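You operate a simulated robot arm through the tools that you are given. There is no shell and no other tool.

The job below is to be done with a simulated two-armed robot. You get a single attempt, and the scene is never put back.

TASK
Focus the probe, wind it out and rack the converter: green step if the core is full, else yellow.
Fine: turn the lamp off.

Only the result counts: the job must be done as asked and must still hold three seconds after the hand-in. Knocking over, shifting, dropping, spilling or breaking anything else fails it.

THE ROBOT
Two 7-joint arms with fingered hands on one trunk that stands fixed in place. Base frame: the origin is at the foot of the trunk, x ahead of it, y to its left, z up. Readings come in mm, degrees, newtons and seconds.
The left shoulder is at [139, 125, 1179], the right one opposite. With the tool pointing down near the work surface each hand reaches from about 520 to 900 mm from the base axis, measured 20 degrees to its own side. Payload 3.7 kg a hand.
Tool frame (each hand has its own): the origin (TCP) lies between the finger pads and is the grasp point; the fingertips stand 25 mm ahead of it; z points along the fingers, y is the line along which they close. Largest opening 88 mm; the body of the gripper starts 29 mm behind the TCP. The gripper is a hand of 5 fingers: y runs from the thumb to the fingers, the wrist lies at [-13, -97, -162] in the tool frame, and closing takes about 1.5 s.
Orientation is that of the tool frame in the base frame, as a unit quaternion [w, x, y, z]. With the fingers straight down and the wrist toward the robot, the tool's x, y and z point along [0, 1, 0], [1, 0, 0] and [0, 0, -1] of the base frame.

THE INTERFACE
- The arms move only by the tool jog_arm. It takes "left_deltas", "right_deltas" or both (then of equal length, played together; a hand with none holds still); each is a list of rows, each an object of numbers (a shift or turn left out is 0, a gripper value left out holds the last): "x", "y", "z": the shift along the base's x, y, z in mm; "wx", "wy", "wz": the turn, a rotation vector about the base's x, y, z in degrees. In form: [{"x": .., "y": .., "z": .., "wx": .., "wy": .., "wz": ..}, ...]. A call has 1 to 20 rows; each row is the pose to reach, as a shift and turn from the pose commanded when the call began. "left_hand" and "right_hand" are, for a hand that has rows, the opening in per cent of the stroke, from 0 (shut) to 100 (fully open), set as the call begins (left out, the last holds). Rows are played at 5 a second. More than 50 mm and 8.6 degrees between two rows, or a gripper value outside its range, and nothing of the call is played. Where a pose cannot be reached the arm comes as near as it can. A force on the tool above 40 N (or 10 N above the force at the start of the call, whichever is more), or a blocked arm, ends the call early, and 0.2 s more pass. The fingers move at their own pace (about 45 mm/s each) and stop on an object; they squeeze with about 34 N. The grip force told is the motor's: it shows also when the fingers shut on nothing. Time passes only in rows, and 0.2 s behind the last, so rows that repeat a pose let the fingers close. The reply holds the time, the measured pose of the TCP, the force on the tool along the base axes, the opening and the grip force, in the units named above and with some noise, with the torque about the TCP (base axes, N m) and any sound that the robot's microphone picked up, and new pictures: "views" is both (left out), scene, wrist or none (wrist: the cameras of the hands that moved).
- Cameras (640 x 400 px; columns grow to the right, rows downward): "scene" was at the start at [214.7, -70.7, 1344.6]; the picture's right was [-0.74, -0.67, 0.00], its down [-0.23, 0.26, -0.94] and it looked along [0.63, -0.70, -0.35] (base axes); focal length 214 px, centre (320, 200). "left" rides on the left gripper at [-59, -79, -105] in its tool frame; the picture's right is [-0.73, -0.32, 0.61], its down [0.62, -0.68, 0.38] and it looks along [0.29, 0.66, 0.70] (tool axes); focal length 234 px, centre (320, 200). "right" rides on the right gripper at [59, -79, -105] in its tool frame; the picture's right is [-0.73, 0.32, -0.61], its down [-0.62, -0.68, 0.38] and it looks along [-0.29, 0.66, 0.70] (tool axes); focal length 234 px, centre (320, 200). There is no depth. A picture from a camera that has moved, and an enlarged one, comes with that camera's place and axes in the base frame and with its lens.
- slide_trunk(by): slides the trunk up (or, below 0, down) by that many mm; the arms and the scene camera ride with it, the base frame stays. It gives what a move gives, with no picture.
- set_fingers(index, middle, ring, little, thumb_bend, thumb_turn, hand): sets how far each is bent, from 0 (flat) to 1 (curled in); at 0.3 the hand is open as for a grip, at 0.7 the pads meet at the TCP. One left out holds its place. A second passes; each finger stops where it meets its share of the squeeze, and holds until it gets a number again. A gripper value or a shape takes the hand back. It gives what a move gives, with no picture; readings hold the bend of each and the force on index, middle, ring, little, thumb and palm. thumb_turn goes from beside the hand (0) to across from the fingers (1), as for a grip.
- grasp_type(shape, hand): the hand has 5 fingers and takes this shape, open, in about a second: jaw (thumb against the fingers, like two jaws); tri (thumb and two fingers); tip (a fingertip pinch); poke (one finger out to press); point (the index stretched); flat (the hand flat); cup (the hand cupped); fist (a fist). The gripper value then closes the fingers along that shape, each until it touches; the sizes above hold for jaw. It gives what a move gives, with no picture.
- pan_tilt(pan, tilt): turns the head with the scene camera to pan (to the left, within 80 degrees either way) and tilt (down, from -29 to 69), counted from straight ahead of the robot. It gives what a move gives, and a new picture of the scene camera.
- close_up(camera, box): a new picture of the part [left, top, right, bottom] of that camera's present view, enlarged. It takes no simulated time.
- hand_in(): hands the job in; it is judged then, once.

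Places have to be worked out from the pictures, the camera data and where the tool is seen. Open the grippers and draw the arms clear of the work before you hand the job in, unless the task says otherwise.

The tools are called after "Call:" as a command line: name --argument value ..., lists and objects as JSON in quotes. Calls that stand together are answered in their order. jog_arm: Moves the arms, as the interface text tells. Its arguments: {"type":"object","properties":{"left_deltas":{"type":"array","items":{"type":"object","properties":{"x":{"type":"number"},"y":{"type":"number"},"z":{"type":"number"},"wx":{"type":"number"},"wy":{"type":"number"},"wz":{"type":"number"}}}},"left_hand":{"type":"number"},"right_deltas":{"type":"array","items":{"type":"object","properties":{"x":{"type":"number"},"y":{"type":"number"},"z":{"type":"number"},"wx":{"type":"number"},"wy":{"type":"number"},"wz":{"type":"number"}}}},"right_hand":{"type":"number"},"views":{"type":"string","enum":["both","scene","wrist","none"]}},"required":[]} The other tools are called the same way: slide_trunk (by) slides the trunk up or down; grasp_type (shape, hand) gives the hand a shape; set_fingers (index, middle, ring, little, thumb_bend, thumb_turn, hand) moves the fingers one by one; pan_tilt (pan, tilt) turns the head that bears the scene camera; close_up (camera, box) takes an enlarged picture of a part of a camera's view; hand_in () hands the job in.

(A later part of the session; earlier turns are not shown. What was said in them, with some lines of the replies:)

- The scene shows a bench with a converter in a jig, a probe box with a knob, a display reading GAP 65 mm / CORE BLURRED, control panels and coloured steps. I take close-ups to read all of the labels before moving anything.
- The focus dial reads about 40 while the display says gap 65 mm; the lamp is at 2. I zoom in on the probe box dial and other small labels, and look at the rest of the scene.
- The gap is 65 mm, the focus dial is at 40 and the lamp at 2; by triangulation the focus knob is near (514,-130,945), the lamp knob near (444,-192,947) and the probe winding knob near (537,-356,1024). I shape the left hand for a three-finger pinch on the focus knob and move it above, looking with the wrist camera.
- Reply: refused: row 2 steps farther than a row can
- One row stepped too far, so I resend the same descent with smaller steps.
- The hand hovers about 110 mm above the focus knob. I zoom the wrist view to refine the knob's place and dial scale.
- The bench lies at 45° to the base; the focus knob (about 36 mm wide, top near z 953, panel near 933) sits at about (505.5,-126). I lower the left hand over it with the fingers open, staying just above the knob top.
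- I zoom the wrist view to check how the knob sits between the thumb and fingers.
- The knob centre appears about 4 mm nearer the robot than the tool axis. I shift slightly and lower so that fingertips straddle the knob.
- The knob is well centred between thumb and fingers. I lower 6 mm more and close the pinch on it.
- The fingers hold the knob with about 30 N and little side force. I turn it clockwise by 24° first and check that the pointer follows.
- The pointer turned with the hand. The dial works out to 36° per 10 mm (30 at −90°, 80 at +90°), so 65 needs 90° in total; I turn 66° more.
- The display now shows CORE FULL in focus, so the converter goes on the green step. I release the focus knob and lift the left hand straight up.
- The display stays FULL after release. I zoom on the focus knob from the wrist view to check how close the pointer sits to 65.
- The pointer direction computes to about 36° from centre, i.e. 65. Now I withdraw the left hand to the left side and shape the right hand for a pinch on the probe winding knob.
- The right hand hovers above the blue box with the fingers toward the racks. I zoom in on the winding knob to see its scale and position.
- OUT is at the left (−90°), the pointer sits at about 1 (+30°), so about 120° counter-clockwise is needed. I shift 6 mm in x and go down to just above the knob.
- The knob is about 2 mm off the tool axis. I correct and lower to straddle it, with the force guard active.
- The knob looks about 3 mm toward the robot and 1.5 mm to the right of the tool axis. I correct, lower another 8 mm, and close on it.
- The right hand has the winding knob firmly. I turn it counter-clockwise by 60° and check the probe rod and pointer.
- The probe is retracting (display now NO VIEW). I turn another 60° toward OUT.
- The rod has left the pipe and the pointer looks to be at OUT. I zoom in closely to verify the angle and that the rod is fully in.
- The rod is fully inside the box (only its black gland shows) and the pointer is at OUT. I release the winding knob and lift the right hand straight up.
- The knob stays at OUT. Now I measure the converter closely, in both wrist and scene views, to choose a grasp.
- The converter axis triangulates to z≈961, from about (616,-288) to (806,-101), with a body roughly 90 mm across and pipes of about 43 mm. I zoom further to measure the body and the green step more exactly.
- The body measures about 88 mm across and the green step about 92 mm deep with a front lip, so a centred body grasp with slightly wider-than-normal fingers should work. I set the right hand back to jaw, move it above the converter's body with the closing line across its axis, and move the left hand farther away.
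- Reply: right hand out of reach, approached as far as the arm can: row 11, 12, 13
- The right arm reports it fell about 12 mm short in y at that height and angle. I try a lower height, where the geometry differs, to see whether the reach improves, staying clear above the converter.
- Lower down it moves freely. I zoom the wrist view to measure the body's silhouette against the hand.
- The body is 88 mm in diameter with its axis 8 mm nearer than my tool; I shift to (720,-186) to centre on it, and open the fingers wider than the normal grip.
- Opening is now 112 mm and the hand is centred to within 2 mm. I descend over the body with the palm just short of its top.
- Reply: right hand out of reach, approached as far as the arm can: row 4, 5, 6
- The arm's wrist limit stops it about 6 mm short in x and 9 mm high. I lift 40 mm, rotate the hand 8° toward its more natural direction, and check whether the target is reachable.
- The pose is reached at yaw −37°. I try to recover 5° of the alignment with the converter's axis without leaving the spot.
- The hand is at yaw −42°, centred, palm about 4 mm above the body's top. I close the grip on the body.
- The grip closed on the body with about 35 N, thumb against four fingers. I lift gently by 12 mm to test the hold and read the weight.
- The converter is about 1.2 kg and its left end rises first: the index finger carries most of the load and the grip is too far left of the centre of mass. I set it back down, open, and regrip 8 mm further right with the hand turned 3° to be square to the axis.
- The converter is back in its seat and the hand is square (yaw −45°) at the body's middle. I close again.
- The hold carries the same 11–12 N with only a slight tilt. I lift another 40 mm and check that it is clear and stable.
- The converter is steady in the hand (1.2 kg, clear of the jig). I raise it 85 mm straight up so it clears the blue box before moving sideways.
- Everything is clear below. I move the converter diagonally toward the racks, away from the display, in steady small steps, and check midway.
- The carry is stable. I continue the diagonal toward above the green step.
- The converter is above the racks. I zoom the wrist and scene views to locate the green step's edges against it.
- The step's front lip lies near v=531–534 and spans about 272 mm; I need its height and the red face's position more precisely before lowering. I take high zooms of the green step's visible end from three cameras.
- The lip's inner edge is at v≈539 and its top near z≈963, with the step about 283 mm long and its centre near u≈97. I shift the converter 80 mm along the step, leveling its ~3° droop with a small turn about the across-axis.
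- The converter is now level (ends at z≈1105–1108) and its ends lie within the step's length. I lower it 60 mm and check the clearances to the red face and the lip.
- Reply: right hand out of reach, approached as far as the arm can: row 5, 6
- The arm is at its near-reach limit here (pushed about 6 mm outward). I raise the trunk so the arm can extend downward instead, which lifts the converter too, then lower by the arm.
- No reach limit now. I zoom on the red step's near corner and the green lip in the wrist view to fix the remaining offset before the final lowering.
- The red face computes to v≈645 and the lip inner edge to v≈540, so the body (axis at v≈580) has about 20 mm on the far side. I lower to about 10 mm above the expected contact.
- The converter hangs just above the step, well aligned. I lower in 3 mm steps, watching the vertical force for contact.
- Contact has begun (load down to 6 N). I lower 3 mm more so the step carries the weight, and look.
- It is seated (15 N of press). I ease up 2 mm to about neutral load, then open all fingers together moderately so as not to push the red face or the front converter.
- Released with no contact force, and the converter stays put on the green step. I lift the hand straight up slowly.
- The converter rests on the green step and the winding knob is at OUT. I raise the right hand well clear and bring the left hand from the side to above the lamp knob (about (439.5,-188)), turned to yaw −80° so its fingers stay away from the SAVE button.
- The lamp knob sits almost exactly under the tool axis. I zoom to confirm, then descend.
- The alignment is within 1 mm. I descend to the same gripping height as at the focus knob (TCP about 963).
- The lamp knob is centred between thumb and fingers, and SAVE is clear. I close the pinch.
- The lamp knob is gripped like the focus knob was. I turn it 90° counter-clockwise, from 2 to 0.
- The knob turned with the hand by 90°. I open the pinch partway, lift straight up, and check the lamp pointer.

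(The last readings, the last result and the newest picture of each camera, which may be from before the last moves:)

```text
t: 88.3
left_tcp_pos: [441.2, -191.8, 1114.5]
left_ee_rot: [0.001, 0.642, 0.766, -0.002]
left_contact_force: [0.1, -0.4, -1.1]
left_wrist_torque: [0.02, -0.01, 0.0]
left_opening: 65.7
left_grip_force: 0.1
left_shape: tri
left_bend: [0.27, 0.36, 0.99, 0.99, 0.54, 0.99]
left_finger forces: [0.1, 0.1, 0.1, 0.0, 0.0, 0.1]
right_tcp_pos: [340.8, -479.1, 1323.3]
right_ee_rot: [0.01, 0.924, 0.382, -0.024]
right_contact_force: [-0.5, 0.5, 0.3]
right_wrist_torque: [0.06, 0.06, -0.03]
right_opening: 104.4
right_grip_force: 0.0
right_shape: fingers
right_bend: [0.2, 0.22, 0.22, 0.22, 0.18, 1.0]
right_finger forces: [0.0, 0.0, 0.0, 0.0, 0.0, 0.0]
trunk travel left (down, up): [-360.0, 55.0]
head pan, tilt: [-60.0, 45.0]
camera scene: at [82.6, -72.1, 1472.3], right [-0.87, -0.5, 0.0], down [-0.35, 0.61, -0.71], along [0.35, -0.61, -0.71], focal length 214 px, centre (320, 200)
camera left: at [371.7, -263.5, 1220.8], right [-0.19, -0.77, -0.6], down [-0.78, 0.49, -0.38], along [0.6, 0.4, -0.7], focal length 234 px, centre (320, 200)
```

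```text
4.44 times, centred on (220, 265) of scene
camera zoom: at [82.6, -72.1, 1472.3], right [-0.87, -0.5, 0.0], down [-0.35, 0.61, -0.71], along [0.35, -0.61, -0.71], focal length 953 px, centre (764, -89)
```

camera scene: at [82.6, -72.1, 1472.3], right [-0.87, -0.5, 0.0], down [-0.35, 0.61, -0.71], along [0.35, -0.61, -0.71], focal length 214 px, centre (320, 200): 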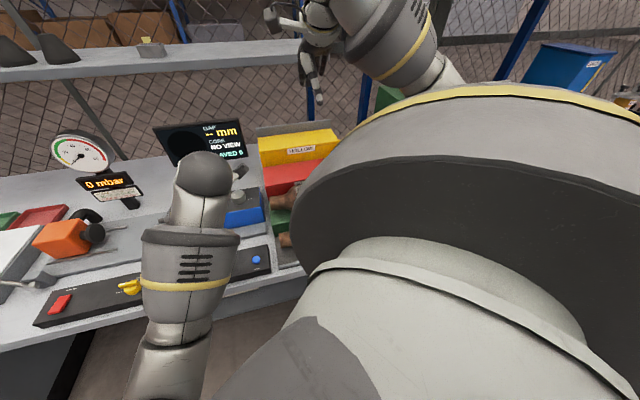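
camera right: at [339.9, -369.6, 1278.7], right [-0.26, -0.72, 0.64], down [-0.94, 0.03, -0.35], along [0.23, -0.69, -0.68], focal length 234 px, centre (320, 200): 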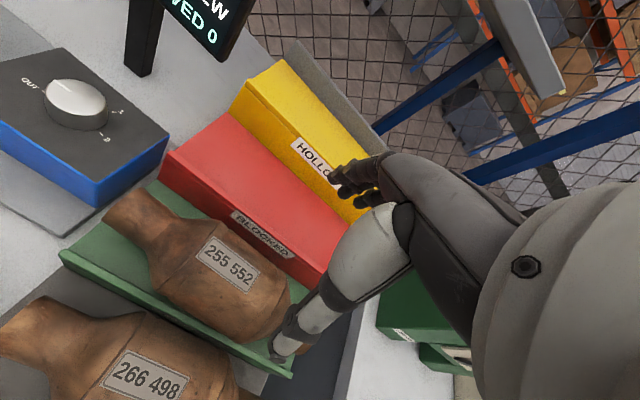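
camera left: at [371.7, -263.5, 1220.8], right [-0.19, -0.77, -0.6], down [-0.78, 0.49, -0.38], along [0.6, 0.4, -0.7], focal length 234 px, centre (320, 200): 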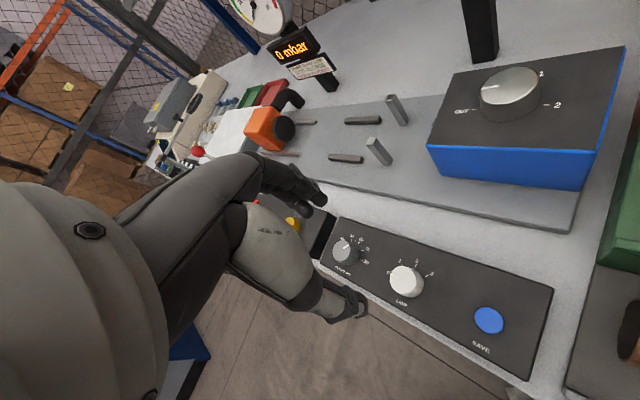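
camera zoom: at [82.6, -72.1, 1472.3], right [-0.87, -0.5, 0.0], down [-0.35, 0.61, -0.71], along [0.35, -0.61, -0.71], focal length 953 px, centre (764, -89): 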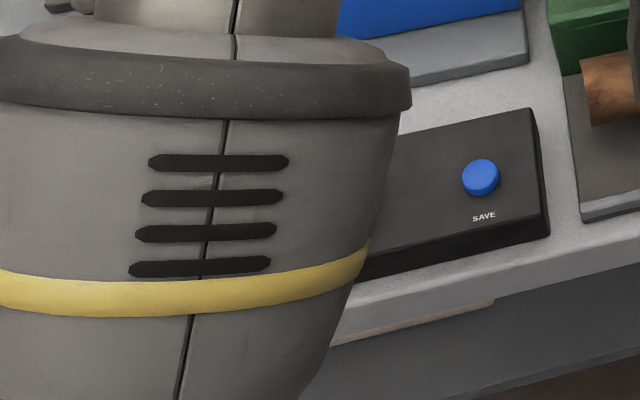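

The lamp pointer is at 0, focus is unchanged and SAVED still reads 0. I draw the left hand back to the left side, opened, and move the right hand higher and back for clearance.

Call:
jog_arm --left_deltas '[{"z": 40}, {"y": 20, "z": 80}, {"y": 50, "z": 110}, {"y": 90, "z": 130}, {"y": 130, "z": 150}, {"x": -10, "y": 170, "z": 170}, {"x": -15, "y": 210, "z": 190}, {"x": -20, "y": 250, "z": 200}, {"x": -20, "y": 290, "z": 210}, {"x": -20, "y": 290, "z": 210}]' --left_hand 100 --right_deltas '[{"z": 5}, {"z": 10}, {"z": 15}, {"z": 20}, {"z": 25}, {"z": 30}, {"z": 35}, {"z": 40}, {"z": 40}, {"z": 40}]' --right_hand 100 --views "both"

Call:
close_up --camera "right" --box '[0, 100, 400, 400]'

Call:
close_up --camera "scene" --box '[150, 110, 310, 310]'

```text
t: 90.5
left_tcp_pos: [513.0, 109.9, 1215.9]
left_ee_rot: [0.001, 0.643, 0.766, 0.0]
left_contact_force: [-0.7, -0.1, 0.0]
left_wrist_torque: [-0.01, -0.03, 0.0]
left_opening: 87.6
left_grip_force: 0.0
left_shape: tri
left_bend: [0.3, 0.3, 0.99, 0.99, 0.3, 0.98]
left_finger forces: [0.1, 0.1, 0.1, 0.1, 0.0, 0.0]
left hand out of reach, approached as far as the arm can: row 1, 2, 3, 4, 5, 6, 7, 8, 9, 10
right_tcp_pos: [337.9, -479.1, 1366.4]
right_ee_rot: [0.01, 0.924, 0.383, -0.024]
right_contact_force: [0.1, -0.5, 0.4]
right_wrist_torque: [0.03, 0.0, -0.03]
right_opening: 88.2
right_grip_force: 0.0
right_shape: jaw
right_bend: [0.3, 0.3, 0.3, 0.3, 0.3, 0.98]
right_finger forces: [0.0, 0.0, 0.0, 0.1, 0.0, 0.0]
trunk travel left (down, up): [-360.0, 55.0]
head pan, tilt: [-60.0, 45.0]
camera scene: at [82.2, -72.5, 1472.3], right [-0.87, -0.5, 0.0], down [-0.35, 0.61, -0.71], along [0.35, -0.61, -0.71], focal length 214 px, centre (320, 200)
camera right: at [327.1, -378.3, 1467.9], right [-0.26, -0.72, 0.64], down [-0.94, 0.03, -0.35], along [0.23, -0.69, -0.68], focal length 234 px, centre (320, 200)
camera left: at [443.7, 38.9, 1320.3], right [-0.19, -0.77, -0.61], down [-0.78, 0.5, -0.38], along [0.6, 0.4, -0.69], focal length 234 px, centre (320, 200)
```

scene: 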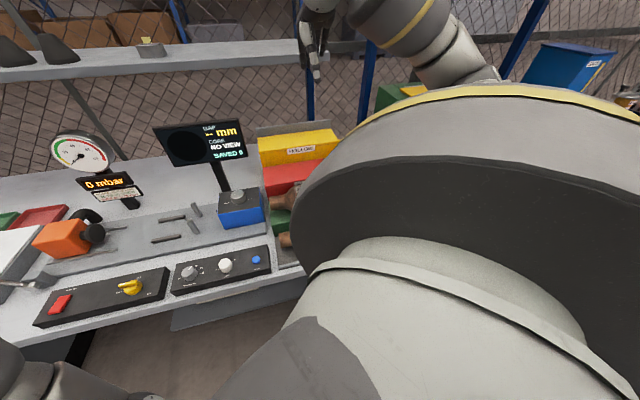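
right: 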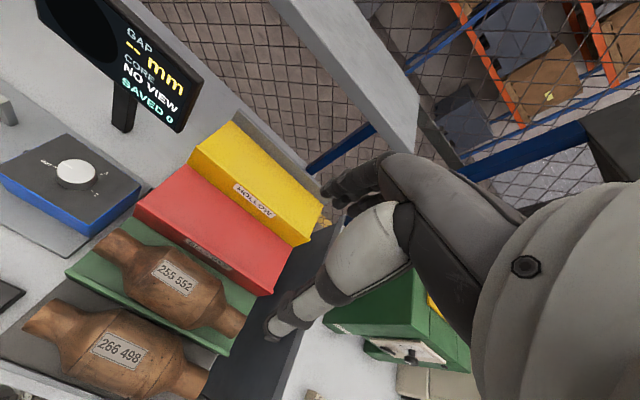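
left: 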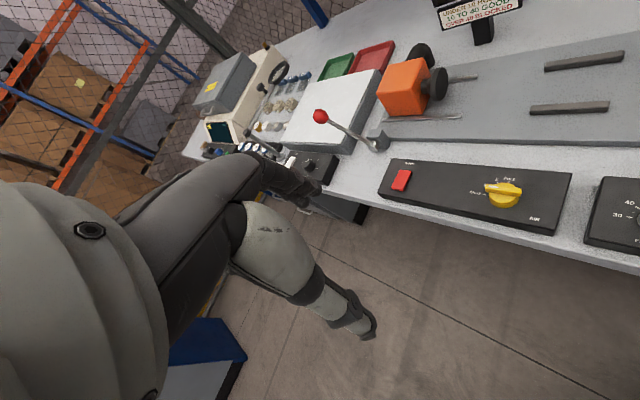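

```text
1.33 times, centred on (200, 250) of right
camera zoom: at [327.1, -378.3, 1467.9], right [-0.26, -0.72, 0.64], down [-0.94, 0.03, -0.35], along [0.23, -0.69, -0.68], focal length 312 px, centre (480, 133)
```

zoom: 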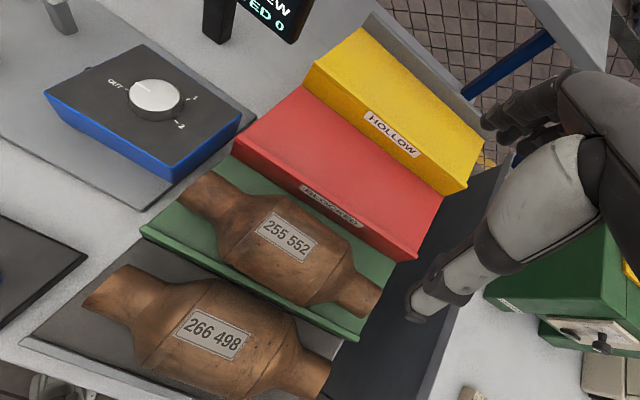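

```text
2.00 times, centred on (230, 210) of scene
camera zoom: at [82.2, -72.5, 1472.3], right [-0.87, -0.5, 0.0], down [-0.35, 0.61, -0.71], along [0.35, -0.61, -0.71], focal length 429 px, centre (500, 180)
```

zoom: 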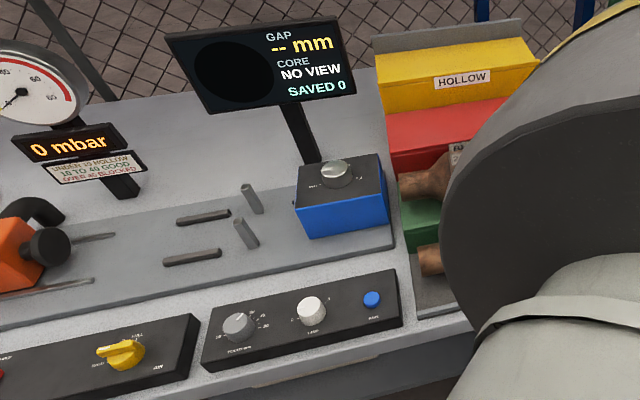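

The converter lies on the green step, both hands are open and clear. I take one last close look at the three dials before handing in.

Call:
close_up --camera "scene" --box '[165, 245, 275, 300]'

Call:
close_up --camera "scene" --box '[205, 175, 275, 235]'

Call:
close_up --camera "right" --box '[40, 210, 280, 380]'

```text
5.82 times, centred on (220, 272) of scene
camera zoom: at [82.2, -72.5, 1472.3], right [-0.87, -0.5, 0.0], down [-0.35, 0.61, -0.71], along [0.35, -0.61, -0.71], focal length 1248 px, centre (902, -222)
```

zoom: 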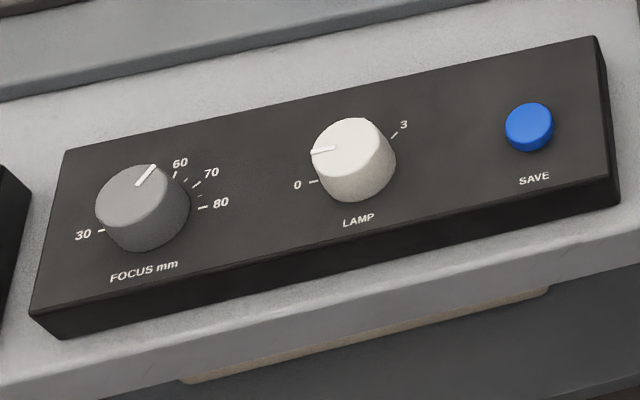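

```text
6.67 times, centred on (240, 205) of scene
camera zoom: at [82.2, -72.5, 1472.3], right [-0.87, -0.5, 0.0], down [-0.35, 0.61, -0.71], along [0.35, -0.61, -0.71], focal length 1430 px, centre (853, 167)
```

zoom: 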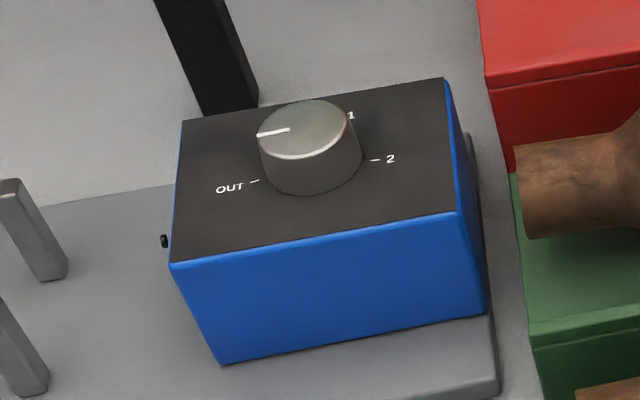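

```text
2.35 times, centred on (160, 295) of right
camera zoom: at [327.1, -378.3, 1467.9], right [-0.26, -0.72, 0.64], down [-0.94, 0.03, -0.35], along [0.23, -0.69, -0.68], focal length 551 px, centre (696, -24)
```

zoom: 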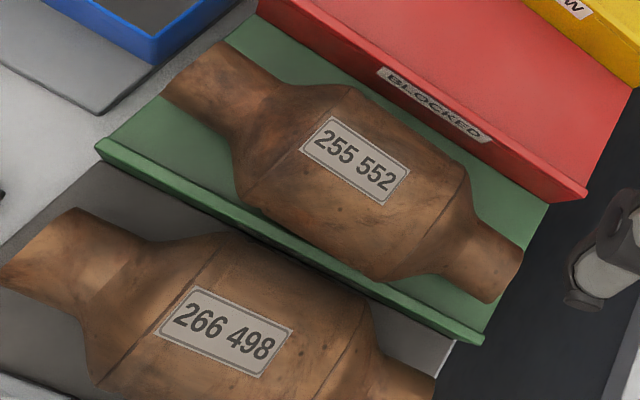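

Focus is at 65, the lamp is at 0, the probe is at OUT with its rod in, and converter 255 552 rests on the green (GOOD) step. Both hands are open and clear, so I hand in.

Call:
hand_in

```text
The job is handed in.
```

The job is done and handed in: the core read FULL, so converter 255 552 is on the green step. No verdict came back with the hand-in.

- **Probe focus:** I set the focus dial to 65 mm to match the displayed gap, and the display changed from BLURRED to FULL.
- **Probe out:** The winding knob is at OUT and the rod is fully inside its box.
- **Converter:** It rests on the green step between the lip and the red step, and did not move when I let go.
- **Lamp:** It is off, with the pointer at 0. I read "Fine: turn the lamp off" as the last step, so I did it after racking.

I did not press SAVE; the display still reads SAVED 0. Nothing else was moved or knocked. My first grip on the converter was off-balance, so I set it back in its cradle and regripped before lifting it out. Both hands were open and clear of the work at hand-in, with the trunk still 160 mm above where it started.
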